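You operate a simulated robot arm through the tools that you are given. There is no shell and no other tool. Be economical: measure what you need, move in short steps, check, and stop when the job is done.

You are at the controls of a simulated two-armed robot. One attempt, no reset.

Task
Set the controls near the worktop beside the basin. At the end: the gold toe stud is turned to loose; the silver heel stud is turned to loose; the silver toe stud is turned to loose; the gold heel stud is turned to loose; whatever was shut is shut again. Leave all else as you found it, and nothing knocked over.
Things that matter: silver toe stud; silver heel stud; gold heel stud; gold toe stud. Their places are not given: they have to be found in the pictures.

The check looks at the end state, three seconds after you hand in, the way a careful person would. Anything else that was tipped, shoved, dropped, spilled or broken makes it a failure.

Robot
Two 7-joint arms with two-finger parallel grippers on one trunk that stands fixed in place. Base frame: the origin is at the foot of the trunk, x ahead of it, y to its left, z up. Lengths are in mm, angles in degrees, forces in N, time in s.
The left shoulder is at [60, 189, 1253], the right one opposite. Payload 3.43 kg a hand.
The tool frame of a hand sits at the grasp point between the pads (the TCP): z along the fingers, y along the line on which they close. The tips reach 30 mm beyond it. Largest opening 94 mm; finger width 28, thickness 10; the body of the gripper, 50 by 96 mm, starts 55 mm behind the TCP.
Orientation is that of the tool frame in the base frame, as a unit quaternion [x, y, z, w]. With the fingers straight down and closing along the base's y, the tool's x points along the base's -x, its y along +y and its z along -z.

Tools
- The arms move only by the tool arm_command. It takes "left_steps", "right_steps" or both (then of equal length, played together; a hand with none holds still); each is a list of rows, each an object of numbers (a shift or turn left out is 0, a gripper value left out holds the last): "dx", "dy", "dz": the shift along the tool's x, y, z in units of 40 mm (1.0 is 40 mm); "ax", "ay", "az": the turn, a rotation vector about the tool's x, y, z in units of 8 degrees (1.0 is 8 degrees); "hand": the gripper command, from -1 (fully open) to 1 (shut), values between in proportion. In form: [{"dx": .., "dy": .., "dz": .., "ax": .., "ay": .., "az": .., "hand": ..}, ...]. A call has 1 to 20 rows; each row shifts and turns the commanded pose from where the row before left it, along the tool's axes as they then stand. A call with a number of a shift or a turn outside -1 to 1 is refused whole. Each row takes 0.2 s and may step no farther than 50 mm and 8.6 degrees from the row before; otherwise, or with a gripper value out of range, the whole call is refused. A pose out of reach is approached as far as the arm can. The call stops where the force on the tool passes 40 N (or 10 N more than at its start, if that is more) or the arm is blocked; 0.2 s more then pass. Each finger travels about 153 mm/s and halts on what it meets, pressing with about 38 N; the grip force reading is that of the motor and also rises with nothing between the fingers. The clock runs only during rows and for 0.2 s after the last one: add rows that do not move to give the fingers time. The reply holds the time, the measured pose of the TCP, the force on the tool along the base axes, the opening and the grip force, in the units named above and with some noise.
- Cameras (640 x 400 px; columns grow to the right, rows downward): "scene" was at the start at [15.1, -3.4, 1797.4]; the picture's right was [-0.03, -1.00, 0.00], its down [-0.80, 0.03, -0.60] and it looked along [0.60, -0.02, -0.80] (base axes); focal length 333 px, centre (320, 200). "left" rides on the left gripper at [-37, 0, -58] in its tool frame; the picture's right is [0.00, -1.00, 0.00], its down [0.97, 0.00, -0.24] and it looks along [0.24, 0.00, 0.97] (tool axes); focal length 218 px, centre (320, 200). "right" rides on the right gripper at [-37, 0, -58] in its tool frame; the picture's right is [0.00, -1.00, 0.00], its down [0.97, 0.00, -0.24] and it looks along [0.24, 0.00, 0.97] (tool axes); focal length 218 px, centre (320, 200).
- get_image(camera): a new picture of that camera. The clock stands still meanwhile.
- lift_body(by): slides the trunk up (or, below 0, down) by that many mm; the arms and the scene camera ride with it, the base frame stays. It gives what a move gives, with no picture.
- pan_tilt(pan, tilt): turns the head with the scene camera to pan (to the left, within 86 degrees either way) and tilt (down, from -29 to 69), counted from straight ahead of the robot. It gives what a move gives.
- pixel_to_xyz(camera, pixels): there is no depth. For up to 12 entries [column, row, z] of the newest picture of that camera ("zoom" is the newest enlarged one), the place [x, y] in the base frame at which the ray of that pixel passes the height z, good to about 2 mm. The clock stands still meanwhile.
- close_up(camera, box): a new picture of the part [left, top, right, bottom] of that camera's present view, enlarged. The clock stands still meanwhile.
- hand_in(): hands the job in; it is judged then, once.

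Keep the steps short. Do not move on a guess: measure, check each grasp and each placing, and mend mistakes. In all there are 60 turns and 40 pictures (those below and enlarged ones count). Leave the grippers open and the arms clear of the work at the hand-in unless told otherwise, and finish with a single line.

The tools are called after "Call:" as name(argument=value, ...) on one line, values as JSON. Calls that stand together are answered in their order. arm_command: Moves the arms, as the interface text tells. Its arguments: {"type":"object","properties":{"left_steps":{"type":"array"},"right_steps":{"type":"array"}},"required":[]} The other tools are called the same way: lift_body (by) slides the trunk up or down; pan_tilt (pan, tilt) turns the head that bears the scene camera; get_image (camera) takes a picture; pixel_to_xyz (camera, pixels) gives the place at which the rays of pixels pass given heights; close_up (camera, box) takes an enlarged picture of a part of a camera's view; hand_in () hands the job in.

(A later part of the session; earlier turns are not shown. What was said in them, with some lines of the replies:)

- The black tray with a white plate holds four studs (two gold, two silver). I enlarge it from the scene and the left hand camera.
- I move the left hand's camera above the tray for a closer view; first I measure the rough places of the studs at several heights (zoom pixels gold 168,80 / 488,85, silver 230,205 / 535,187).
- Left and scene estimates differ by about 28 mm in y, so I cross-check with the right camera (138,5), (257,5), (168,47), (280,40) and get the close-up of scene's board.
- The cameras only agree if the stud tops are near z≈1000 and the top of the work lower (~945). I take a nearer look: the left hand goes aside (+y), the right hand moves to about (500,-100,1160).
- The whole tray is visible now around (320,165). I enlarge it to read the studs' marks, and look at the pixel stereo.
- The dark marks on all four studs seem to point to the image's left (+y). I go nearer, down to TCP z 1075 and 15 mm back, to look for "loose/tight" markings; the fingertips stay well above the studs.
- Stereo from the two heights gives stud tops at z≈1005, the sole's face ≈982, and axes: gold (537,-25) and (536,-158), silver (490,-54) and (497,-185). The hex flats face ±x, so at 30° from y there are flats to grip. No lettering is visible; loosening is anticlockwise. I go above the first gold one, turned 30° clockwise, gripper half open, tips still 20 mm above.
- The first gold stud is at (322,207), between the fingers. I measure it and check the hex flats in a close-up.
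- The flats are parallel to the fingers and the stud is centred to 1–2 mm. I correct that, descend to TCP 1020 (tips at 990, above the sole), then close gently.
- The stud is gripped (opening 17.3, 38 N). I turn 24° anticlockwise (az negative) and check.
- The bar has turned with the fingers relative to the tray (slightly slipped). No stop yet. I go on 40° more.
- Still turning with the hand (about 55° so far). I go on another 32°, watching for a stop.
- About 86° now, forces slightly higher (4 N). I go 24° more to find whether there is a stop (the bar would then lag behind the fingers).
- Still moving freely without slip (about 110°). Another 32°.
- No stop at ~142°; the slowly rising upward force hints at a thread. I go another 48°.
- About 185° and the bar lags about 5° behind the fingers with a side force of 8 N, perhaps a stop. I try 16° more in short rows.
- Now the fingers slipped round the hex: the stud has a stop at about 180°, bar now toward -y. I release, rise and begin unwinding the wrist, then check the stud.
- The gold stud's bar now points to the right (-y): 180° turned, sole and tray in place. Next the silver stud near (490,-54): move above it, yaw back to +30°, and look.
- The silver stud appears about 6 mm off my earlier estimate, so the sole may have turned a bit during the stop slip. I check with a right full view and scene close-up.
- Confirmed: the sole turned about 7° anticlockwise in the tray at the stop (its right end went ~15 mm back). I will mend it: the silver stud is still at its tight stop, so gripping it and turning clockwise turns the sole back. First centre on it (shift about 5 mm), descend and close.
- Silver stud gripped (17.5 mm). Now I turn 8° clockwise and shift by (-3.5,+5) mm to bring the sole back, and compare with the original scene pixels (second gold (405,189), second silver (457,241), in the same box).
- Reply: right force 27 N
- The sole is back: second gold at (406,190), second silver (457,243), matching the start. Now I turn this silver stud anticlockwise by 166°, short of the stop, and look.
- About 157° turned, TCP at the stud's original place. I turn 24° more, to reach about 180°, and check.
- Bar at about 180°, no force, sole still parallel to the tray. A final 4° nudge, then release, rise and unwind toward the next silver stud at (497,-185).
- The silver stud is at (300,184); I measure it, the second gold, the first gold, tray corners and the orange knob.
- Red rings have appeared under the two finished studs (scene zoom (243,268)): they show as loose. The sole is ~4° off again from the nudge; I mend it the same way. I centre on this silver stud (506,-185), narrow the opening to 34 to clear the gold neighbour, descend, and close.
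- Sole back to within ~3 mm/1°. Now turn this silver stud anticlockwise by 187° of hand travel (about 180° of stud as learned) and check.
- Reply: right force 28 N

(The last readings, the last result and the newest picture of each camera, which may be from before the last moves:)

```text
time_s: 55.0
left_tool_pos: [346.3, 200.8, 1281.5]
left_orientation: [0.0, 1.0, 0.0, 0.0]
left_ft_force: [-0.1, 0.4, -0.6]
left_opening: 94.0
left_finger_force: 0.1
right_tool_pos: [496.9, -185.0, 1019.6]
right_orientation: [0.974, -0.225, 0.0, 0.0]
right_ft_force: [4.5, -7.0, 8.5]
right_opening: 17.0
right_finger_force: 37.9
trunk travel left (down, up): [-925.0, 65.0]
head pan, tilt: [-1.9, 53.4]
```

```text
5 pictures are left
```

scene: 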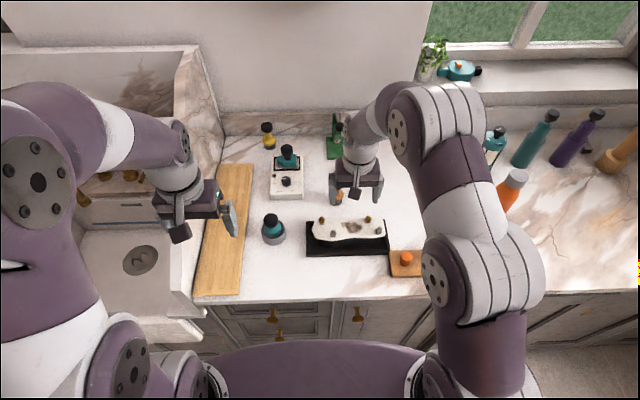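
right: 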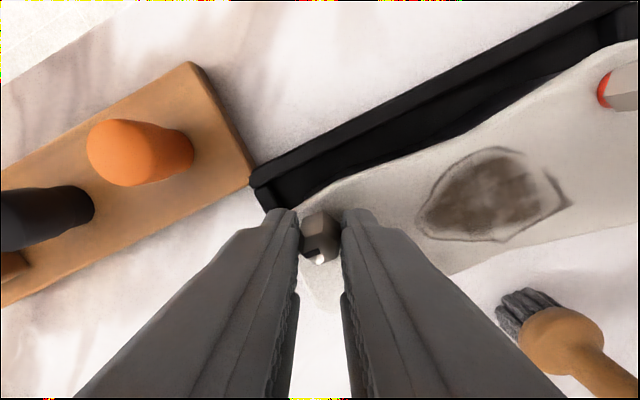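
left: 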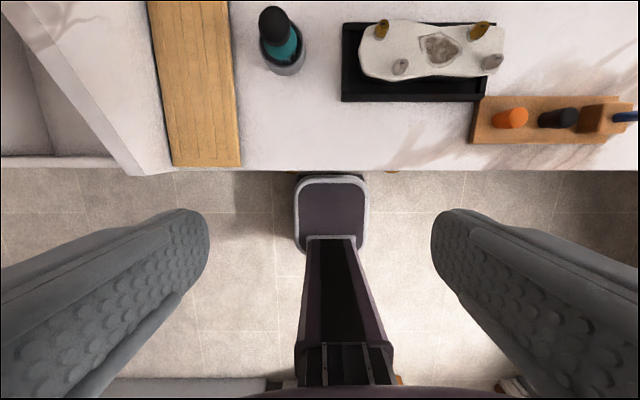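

About 176–180°; a 4° nudge as before, release narrowly, rise, unwind, and move above the second gold stud (≈(537,-158)).

Call:
arm_command(right_steps=[{"az": -0.5}, {}, {"hand": 0.5}, {"hand": 0.28}, {"hand": 0.28}, {"dz": -0.6}, {"dz": -0.6}, {"az": 1.0}, {"az": 1.0}, {"az": 1.0}, {"az": 1.0}, {"az": 1.0}, {"az": 1.0}, {"az": 1.0}, {"az": 1.0}, {"az": 1.0}, {"az": 1.0}, {"az": 1.0}, {"az": 1.0}])

Call:
arm_command(right_steps=[{"az": 1.0}, {"az": 1.0}, {"az": 1.0}, {"az": 1.0}, {"az": 1.0}, {"az": 1.0}, {"az": 1.0}, {"az": 1.0}, {"az": 1.0}, {"az": 1.0}, {"az": 1.0}, {"dx": -0.26, "dy": 0.53}, {"dx": -0.26, "dy": 0.53}, {"dz": 0.25}, {}])

Call:
get_image(camera="right")

```text
time_s: 59.0
left_tool_pos: [345.7, 200.7, 1281.3]
left_orientation: [0.0, 1.0, 0.0, 0.001]
left_ft_force: [-0.4, 0.9, 0.2]
left_opening: 93.9
left_finger_force: 0.0
right_tool_pos: [498.5, -186.5, 1069.4]
right_orientation: [-0.512, 0.859, 0.001, 0.0]
right_ft_force: [0.7, -0.8, -0.9]
right_opening: 33.7
right_finger_force: 0.0
trunk travel left (down, up): [-925.0, 65.0]
head pan, tilt: [-1.9, 53.4]
```

```text
time_s: 62.2
left_tool_pos: [345.3, 202.3, 1282.2]
left_orientation: [0.0, 1.0, 0.0, 0.001]
left_ft_force: [0.8, -1.0, 0.0]
left_opening: 93.9
left_finger_force: 0.0
right_tool_pos: [534.5, -156.4, 1059.3]
right_orientation: [0.227, 0.974, 0.0, 0.001]
right_ft_force: [0.3, 0.2, -0.4]
right_opening: 33.9
right_finger_force: 0.1
trunk travel left (down, up): [-925.0, 65.0]
head pan, tilt: [-1.9, 53.4]
```

```text
4 pictures are left
```

right: 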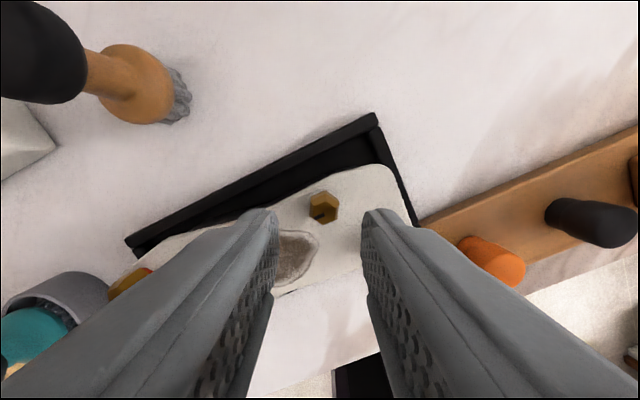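

The gold stud is at (323,208), nearly between the fingers; I measure it and its red-ringed neighbour for the sole's attitude.

Call:
pixel_to_xyz(camera="right", pixels=[[323, 207, 995], [325, 212, 1005], [324, 203, 985], [140, 276, 995], [375, 116, 970], [126, 240, 970]])

```text
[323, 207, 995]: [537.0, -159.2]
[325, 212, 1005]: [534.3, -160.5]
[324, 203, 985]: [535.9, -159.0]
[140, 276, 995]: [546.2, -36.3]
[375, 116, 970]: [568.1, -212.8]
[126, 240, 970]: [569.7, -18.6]
```

It is at (536.5,-159.3), practically its original place. Centre, descend, grip, and compare the sole's attitude in the scene before turning.

Call:
arm_command(right_steps=[{"dx": -0.07, "dy": -0.045, "az": 0.4}, {"dz": 0.2}, {"dz": 0.4}, {"dz": 0.35}, {}, {"hand": 0.5}, {"hand": 0.7}, {"hand": 0.7}])

Call:
close_up(camera="scene", box=[290, 180, 410, 265])

```text
time_s: 64.0
left_tool_pos: [345.9, 200.8, 1282.4]
left_orientation: [0.0, 1.0, 0.0, 0.0]
left_ft_force: [-0.4, -0.9, 0.4]
left_opening: 94.0
left_finger_force: 0.0
right_tool_pos: [535.9, -159.0, 1019.2]
right_orientation: [0.253, 0.967, 0.0, 0.0]
right_ft_force: [-1.0, -1.0, 1.2]
right_opening: 17.0
right_finger_force: 37.7
trunk travel left (down, up): [-925.0, 65.0]
head pan, tilt: [-1.9, 53.4]
```

```text
4.71 times, centred on (350, 222) of scene
```

zoom: 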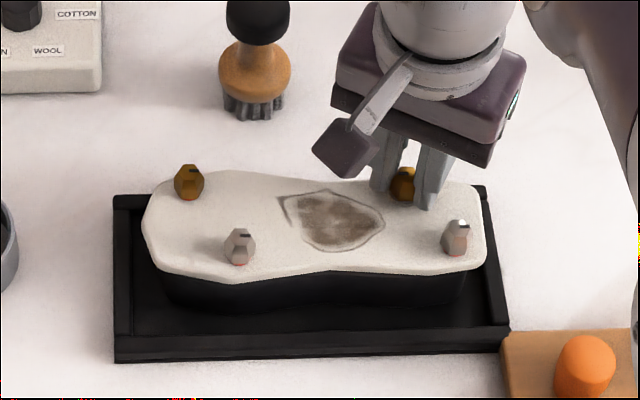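

The sole is ~1.5° clockwise of its original attitude, its right end exactly in place; the final push at this stud's stop will undo that. I turn 194° of hand travel anticlockwise.

Call:
arm_command(right_steps=[{"az": -0.8}, {"az": -0.8}, {"az": -0.8}, {"az": -0.8}, {"az": -0.8}, {"az": -0.8}, {"az": -0.8}, {"az": -0.8}, {"az": -0.8}, {"az": -0.8}, {"az": -0.8}, {"az": -0.8}, {"az": -0.8}, {"az": -0.8}, {"az": -0.8}, {"az": -0.8}])

Call:
arm_command(right_steps=[{"az": -0.8}, {"az": -0.8}, {"az": -0.8}, {"az": -0.8}, {"az": -0.8}, {"az": -0.8}, {"az": -0.8}, {"az": -0.8}, {"az": -0.8}, {"az": -0.8}, {"az": -0.8}, {"az": -0.6}, {"az": -0.6}, {"az": -0.5}, {"az": -0.5}, {"az": -0.45}, {}])

Call:
arm_command(right_steps=[{"hand": 0.5}, {"hand": 0.28}, {"hand": 0.28}, {"dz": -0.6}, {"dz": -0.6}, {"az": 1.0}, {"az": 1.0}, {"az": 1.0}, {"az": 1.0}, {"az": 1.0}, {"az": 1.0}, {"az": 1.0}, {"az": 1.0}, {"az": 1.0}, {"az": 1.0}, {"az": 1.0}, {"az": 1.0}, {"az": 1.0}, {"az": 1.0}])

Call:
arm_command(right_steps=[{"dz": -0.5}, {"az": 1.0}, {"az": 1.0}, {"az": 1.0}, {"az": 1.0}, {"az": 1.0}, {"az": 1.0}, {"az": 1.0}, {}])

```text
time_s: 67.4
left_tool_pos: [344.3, 201.1, 1281.7]
left_orientation: [0.0, 1.0, 0.0, 0.0]
left_ft_force: [-0.5, -0.5, -0.1]
left_opening: 94.2
left_finger_force: 0.1
right_tool_pos: [537.0, -157.9, 1020.9]
right_orientation: [-0.596, 0.803, 0.0, 0.0]
right_ft_force: [-0.6, -0.1, -0.2]
right_opening: 16.8
right_finger_force: 38.1
trunk travel left (down, up): [-925.0, 65.0]
head pan, tilt: [-1.9, 53.4]
```

```text
time_s: 71.0
left_tool_pos: [345.5, 201.2, 1281.3]
left_orientation: [0.0, 1.0, 0.0, 0.0]
left_ft_force: [-0.3, 0.5, 0.7]
left_opening: 94.1
left_finger_force: 0.0
right_tool_pos: [536.9, -158.9, 1021.5]
right_orientation: [0.991, -0.133, 0.0, 0.0]
right_ft_force: [2.2, 1.4, -3.1]
right_opening: 16.9
right_finger_force: 38.1
trunk travel left (down, up): [-925.0, 65.0]
head pan, tilt: [-1.9, 53.4]
```

```text
time_s: 75.0
left_tool_pos: [345.3, 201.2, 1281.6]
left_orientation: [-0.001, 1.0, -0.001, 0.0]
left_ft_force: [0.0, 0.0, 0.2]
left_opening: 94.1
left_finger_force: 0.0
right_tool_pos: [536.5, -158.8, 1068.8]
right_orientation: [-0.443, 0.897, 0.001, 0.0]
right_ft_force: [-0.1, -0.1, -0.5]
right_opening: 33.6
right_finger_force: 0.0
trunk travel left (down, up): [-925.0, 65.0]
head pan, tilt: [-1.9, 53.4]
```

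```text
time_s: 77.0
left_tool_pos: [345.2, 201.3, 1282.6]
left_orientation: [0.0, 1.0, 0.0, 0.001]
left_ft_force: [-0.2, -0.2, 0.1]
left_opening: 94.0
left_finger_force: 0.2
right_tool_pos: [535.4, -159.5, 1088.2]
right_orientation: [0.031, 1.0, 0.0, 0.0]
right_ft_force: [0.2, -0.9, 0.7]
right_opening: 33.6
right_finger_force: 0.0
trunk travel left (down, up): [-925.0, 65.0]
head pan, tilt: [-1.9, 53.4]
```

Now I move to the very viewpoint of my early picture, (501,-101,1159), open wide, and compare the same box.

Call:
arm_command(right_steps=[{"az": -0.44, "dz": -0.8}, {"dz": -0.97, "hand": -1}, {"dx": 0.43, "dy": 0.73}, {"dx": 0.42, "dy": 0.73}, {}, {}])

Call:
close_up(camera="right", box=[210, 105, 430, 215])

```text
time_s: 78.4
left_tool_pos: [344.8, 200.0, 1281.2]
left_orientation: [-0.001, 1.0, -0.001, 0.0]
left_ft_force: [0.2, -0.1, 0.5]
left_opening: 94.0
left_finger_force: 0.0
right_tool_pos: [503.6, -102.0, 1156.5]
right_orientation: [-0.001, 1.0, 0.0, 0.0]
right_ft_force: [0.2, -0.3, 0.2]
right_opening: 94.2
right_finger_force: 0.1
trunk travel left (down, up): [-925.0, 65.0]
head pan, tilt: [-1.9, 53.4]
```

```text
2.91 times, centred on (320, 160) of right
```

zoom: 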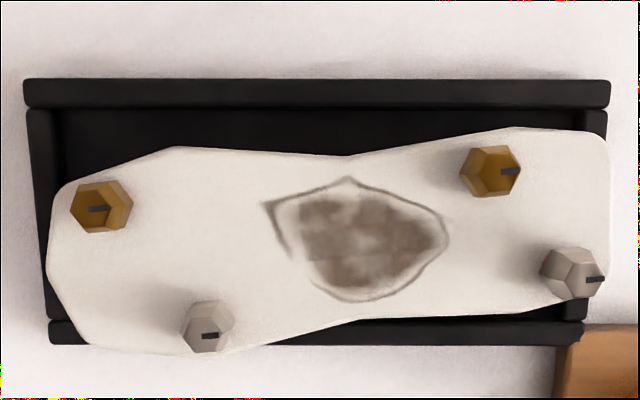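

All four bars now point to -y (loose), with the red rings seen before. But the sole swung ~6° about the last stud: its left end is ~14 mm toward the front. I measure the studs to mend it by drawing the first gold stud back.

Call:
pixel_to_xyz(camera="zoom", pixels=[[101, 207, 997], [207, 327, 997], [490, 170, 997], [572, 272, 997], [98, 208, 1005], [498, 173, 1005], [350, 156, 983], [175, 147, 983], [88, 345, 983], [608, 150, 983]])

```text
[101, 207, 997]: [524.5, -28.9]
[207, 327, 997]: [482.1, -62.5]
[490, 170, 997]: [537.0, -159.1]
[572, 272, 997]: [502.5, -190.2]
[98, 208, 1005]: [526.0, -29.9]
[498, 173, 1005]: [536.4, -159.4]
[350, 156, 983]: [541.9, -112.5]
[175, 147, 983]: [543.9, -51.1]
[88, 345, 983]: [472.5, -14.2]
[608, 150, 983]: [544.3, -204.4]
```

Target: first gold from (525,-29) back to (537,-25), hand turning 5.5° clockwise along with the sole. I move above it with yaw +24° and half-open fingers.

Call:
arm_command(right_steps=[{"dx": -0.18, "dy": 0.607, "dz": 0.4, "hand": 0.0}, {"dx": -0.18, "dy": 0.607, "dz": 0.4}, {"dx": -0.18, "dy": 0.607, "dz": 0.4}, {"az": 0.765, "dz": 0.3}, {"az": 0.765, "dz": 0.3}, {"az": 0.765, "dz": 0.3}, {"az": 0.765, "dz": 0.2}, {}, {}])

```text
time_s: 80.4
left_tool_pos: [344.9, 200.4, 1281.3]
left_orientation: [0.0, 1.0, 0.0, 0.001]
left_ft_force: [-0.2, -0.4, -0.4]
left_opening: 94.2
left_finger_force: 0.1
right_tool_pos: [522.7, -27.4, 1067.4]
right_orientation: [0.212, 0.977, 0.001, -0.001]
right_ft_force: [-0.2, 0.4, -0.5]
right_opening: 47.0
right_finger_force: 0.1
trunk travel left (down, up): [-925.0, 65.0]
head pan, tilt: [-1.9, 53.4]
```

Pose within 3 mm; I correct, descend to TCP 1022 and close.

Call:
arm_command(right_steps=[{"dx": -0.077, "dy": -0.017, "dz": 0.3}, {"dz": 0.3}, {"dz": 0.3}, {"dz": 0.23}, {}, {"hand": 0.3}, {"hand": 0.5}, {"hand": 0.7}, {"hand": 0.7}])

```text
time_s: 82.4
left_tool_pos: [345.2, 202.5, 1280.7]
left_orientation: [0.0, 1.0, -0.001, 0.001]
left_ft_force: [-0.5, 0.0, 0.7]
left_opening: 93.9
left_finger_force: 0.1
right_tool_pos: [526.8, -29.3, 1020.8]
right_orientation: [0.211, 0.978, -0.001, 0.0]
right_ft_force: [4.8, 4.3, 3.6]
right_opening: 17.1
right_finger_force: 38.5
trunk travel left (down, up): [-925.0, 65.0]
head pan, tilt: [-1.9, 53.4]
```

Gripped (17.1 mm). I draw it by (+11.5,+4) mm, with about 4.5° clockwise, slowly.

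Call:
arm_command(right_steps=[{"dx": -0.053, "dy": 0.055, "az": 0.14}, {"dx": -0.053, "dy": 0.055, "az": 0.14}, {"dx": -0.053, "dy": 0.055, "az": 0.14}, {"dx": -0.053, "dy": 0.055, "az": 0.14}, {}, {}])

```text
time_s: 83.8
left_tool_pos: [346.0, 201.8, 1282.4]
left_orientation: [0.0, 1.0, 0.0, 0.0]
left_ft_force: [-0.7, -0.5, 0.2]
left_opening: 94.2
left_finger_force: 0.0
right_tool_pos: [538.0, -26.9, 1020.9]
right_orientation: [0.25, 0.968, 0.001, 0.0]
right_ft_force: [0.5, -0.1, 0.9]
right_opening: 16.7
right_finger_force: 38.0
trunk travel left (down, up): [-925.0, 65.0]
head pan, tilt: [-1.9, 53.4]
```

Gold stud now at (538,-27). I release, rise, turn back and take the comparison view again.

Call:
arm_command(right_steps=[{"hand": 0.4}, {"hand": 0.0}, {"hand": 0.0}, {"dz": -0.6}, {"dz": -0.6}, {"dz": -0.6, "az": -0.9}, {"dz": -0.6, "az": -0.9}, {"dz": -0.6, "az": -0.9}, {"dz": -0.4, "az": -0.9, "hand": -1}, {"dx": 0.3, "dy": -0.63}, {"dx": 0.3, "dy": -0.63}, {"dx": 0.3, "dy": -0.63}, {}, {}])

Call:
close_up(camera="right", box=[210, 105, 430, 215])

Call:
pixel_to_xyz(camera="zoom", pixels=[[97, 165, 997], [191, 293, 997], [486, 170, 997], [555, 280, 997]])

```text
time_s: 86.8
left_tool_pos: [345.4, 201.3, 1281.3]
left_orientation: [0.0, 1.0, 0.001, -0.001]
left_ft_force: [-0.7, -1.0, -1.0]
left_opening: 94.0
left_finger_force: 0.0
right_tool_pos: [500.3, -99.7, 1158.4]
right_orientation: [-0.001, 1.0, 0.0, 0.0]
right_ft_force: [-0.3, 0.1, 0.0]
right_opening: 94.1
right_finger_force: 0.0
trunk travel left (down, up): [-925.0, 65.0]
head pan, tilt: [-1.9, 53.4]
```

```text
2.91 times, centred on (320, 160) of right
```

zoom: 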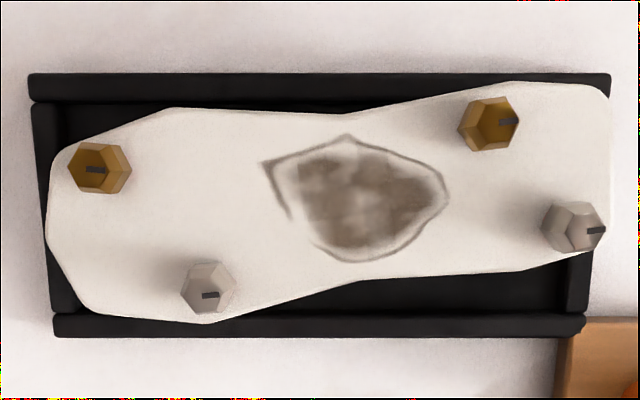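

```text
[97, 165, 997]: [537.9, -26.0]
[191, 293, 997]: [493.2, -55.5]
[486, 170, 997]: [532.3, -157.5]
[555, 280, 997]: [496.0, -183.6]
```

The sole translated rather than turned: first gold fits now, but the right end is ~16 mm too far back. I measure its studs, then draw the second gold stud forward while turning clockwise.

Call:
pixel_to_xyz(camera="zoom", pixels=[[100, 168, 997], [208, 287, 997], [488, 124, 997], [573, 227, 997], [496, 124, 1005]])

```text
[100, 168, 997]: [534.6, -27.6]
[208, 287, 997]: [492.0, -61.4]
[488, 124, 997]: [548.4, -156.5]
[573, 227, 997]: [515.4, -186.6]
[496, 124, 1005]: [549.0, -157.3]
```

Second gold at (548.5,-157.5). Move above it, yaw +24°, opening 34.

Call:
arm_command(right_steps=[{"dx": -0.4, "dy": -0.48, "dz": 0.4, "hand": 0.28}, {"dx": -0.4, "dy": -0.48, "dz": 0.4}, {"dx": -0.405, "dy": -0.485, "dz": 0.4}, {"az": 0.765, "dz": 0.3}, {"az": 0.765, "dz": 0.3}, {"az": 0.765, "dz": 0.3}, {"az": 0.765, "dz": 0.2}, {}, {}])

```text
time_s: 88.8
left_tool_pos: [345.7, 201.7, 1281.8]
left_orientation: [0.0, 1.0, -0.001, 0.0]
left_ft_force: [0.1, -1.0, 0.4]
left_opening: 94.2
left_finger_force: 0.0
right_tool_pos: [550.5, -159.5, 1064.1]
right_orientation: [0.212, 0.977, 0.0, 0.0]
right_ft_force: [0.0, 0.2, 0.0]
right_opening: 33.8
right_finger_force: 0.1
trunk travel left (down, up): [-925.0, 65.0]
head pan, tilt: [-1.9, 53.4]
```

I descend, grip and draw it by (-12.3,-1) mm with 5° clockwise turn.

Call:
arm_command(right_steps=[{"dx": 0.063, "dy": 0.023, "dz": 0.3}, {"dz": 0.3}, {"dz": 0.3}, {"dz": 0.16}, {}, {"hand": 0.5}, {"hand": 0.7}, {"hand": 0.7}])

Call:
arm_command(right_steps=[{"dx": 0.065, "dy": -0.041, "az": 0.16}, {"dx": 0.065, "dy": -0.041, "az": 0.16}, {"dx": 0.065, "dy": -0.041, "az": 0.16}, {"dx": 0.065, "dy": -0.041, "az": 0.16}, {}, {}])

```text
time_s: 90.6
left_tool_pos: [344.4, 201.2, 1282.0]
left_orientation: [0.0, 1.0, 0.0, 0.0]
left_ft_force: [1.0, 0.6, -0.6]
left_opening: 93.9
left_finger_force: 0.1
right_tool_pos: [547.4, -156.3, 1022.3]
right_orientation: [0.213, 0.977, -0.001, -0.001]
right_ft_force: [0.7, -0.2, 1.0]
right_opening: 17.1
right_finger_force: 38.0
trunk travel left (down, up): [-925.0, 65.0]
head pan, tilt: [-1.9, 53.4]
```

```text
time_s: 92.0
left_tool_pos: [345.5, 201.6, 1282.8]
left_orientation: [0.001, 1.0, 0.0, 0.0]
left_ft_force: [-0.8, -0.3, 0.1]
left_opening: 94.0
left_finger_force: 0.0
right_tool_pos: [535.8, -156.5, 1022.5]
right_orientation: [0.255, 0.967, 0.0, 0.0]
right_ft_force: [1.3, -0.1, -0.1]
right_opening: 17.0
right_finger_force: 38.0
trunk travel left (down, up): [-925.0, 65.0]
head pan, tilt: [-1.9, 53.4]
```

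Second gold is at (536,-156.5). One picture is left; I use it now, still holding, on the scene box whose original pixels I know (gold (188,189), silver (240,254), sole's low point (237,290)).

Call:
close_up(camera="scene", box=[290, 180, 410, 265])

```text
4.71 times, centred on (350, 222) of scene
```

zoom: 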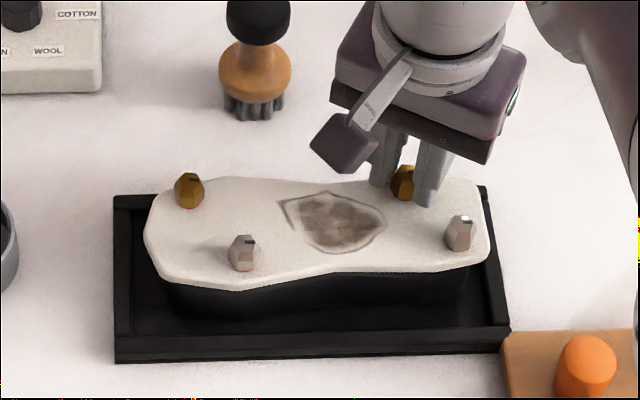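

First gold (189,190), silver (243,253) and the sole's low point (237,290) match the start; the right end is ~2–3 mm too far back (second silver (460,233) vs 241). I draw 3 mm more with 1° clockwise, then release and rise.

Call:
arm_command(right_steps=[{"dx": 0.033, "dy": -0.02, "az": 0.06}, {"dx": 0.033, "dy": -0.02, "az": 0.06}, {}, {"hand": 0.5}, {"hand": 0.28}, {"hand": 0.28}, {"dz": -0.5}, {"dz": -0.6}, {"dz": -0.7}, {"dz": -0.8}, {"az": -0.9, "dz": -0.8}, {"az": -0.9, "dz": -0.8}, {"az": -0.9}, {"az": -0.9, "hand": -1}, {}, {}])

```text
time_s: 95.4
left_tool_pos: [345.4, 200.8, 1282.5]
left_orientation: [0.0, 1.0, 0.0, 0.0]
left_ft_force: [0.2, 0.3, 0.9]
left_opening: 93.9
left_finger_force: 0.0
right_tool_pos: [532.6, -156.2, 1193.0]
right_orientation: [0.015, 1.0, 0.0, 0.0]
right_ft_force: [0.1, -0.2, -0.9]
right_opening: 94.2
right_finger_force: 0.0
trunk travel left (down, up): [-925.0, 65.0]
head pan, tilt: [-1.9, 53.4]
```

The stud is released and the hand is at z 1193. I take the right arm back near its starting place, clear of the work.

Call:
arm_command(right_steps=[{"dx": 0.8, "dy": -0.3, "dz": -0.15}, {"dx": 0.8, "dy": -0.3, "dz": -0.15}, {"dx": 0.8, "dy": -0.3, "dz": -0.15}, {"dx": 0.8, "dy": -0.3, "dz": -0.15}, {"dx": 0.8, "dy": -0.3, "dz": -0.15}, {"dx": 0.7, "dy": -0.3}, {}])

```text
time_s: 97.0
left_tool_pos: [344.3, 200.6, 1281.7]
left_orientation: [0.0, 1.0, 0.0, 0.0]
left_ft_force: [-0.5, -0.3, 0.0]
left_opening: 94.0
left_finger_force: 0.1
right_tool_pos: [340.2, -227.3, 1219.4]
right_orientation: [0.015, 1.0, 0.0, 0.0]
right_ft_force: [-1.0, -0.2, -0.6]
right_opening: 93.9
right_finger_force: 0.0
trunk travel left (down, up): [-925.0, 65.0]
head pan, tilt: [-1.9, 53.4]
```

Both arms are clear and both grippers open, so I hand in.

Call:
hand_in()

```text
The job is handed in.
```

I turned all four studs about 180° anticlockwise to loose and handed in; the sole slid in its tray as I worked and I put it back to within a few mm by estimate, with no picture left to check the last 3 mm nudge, and the first gold stud may be about 5° short of its stop.
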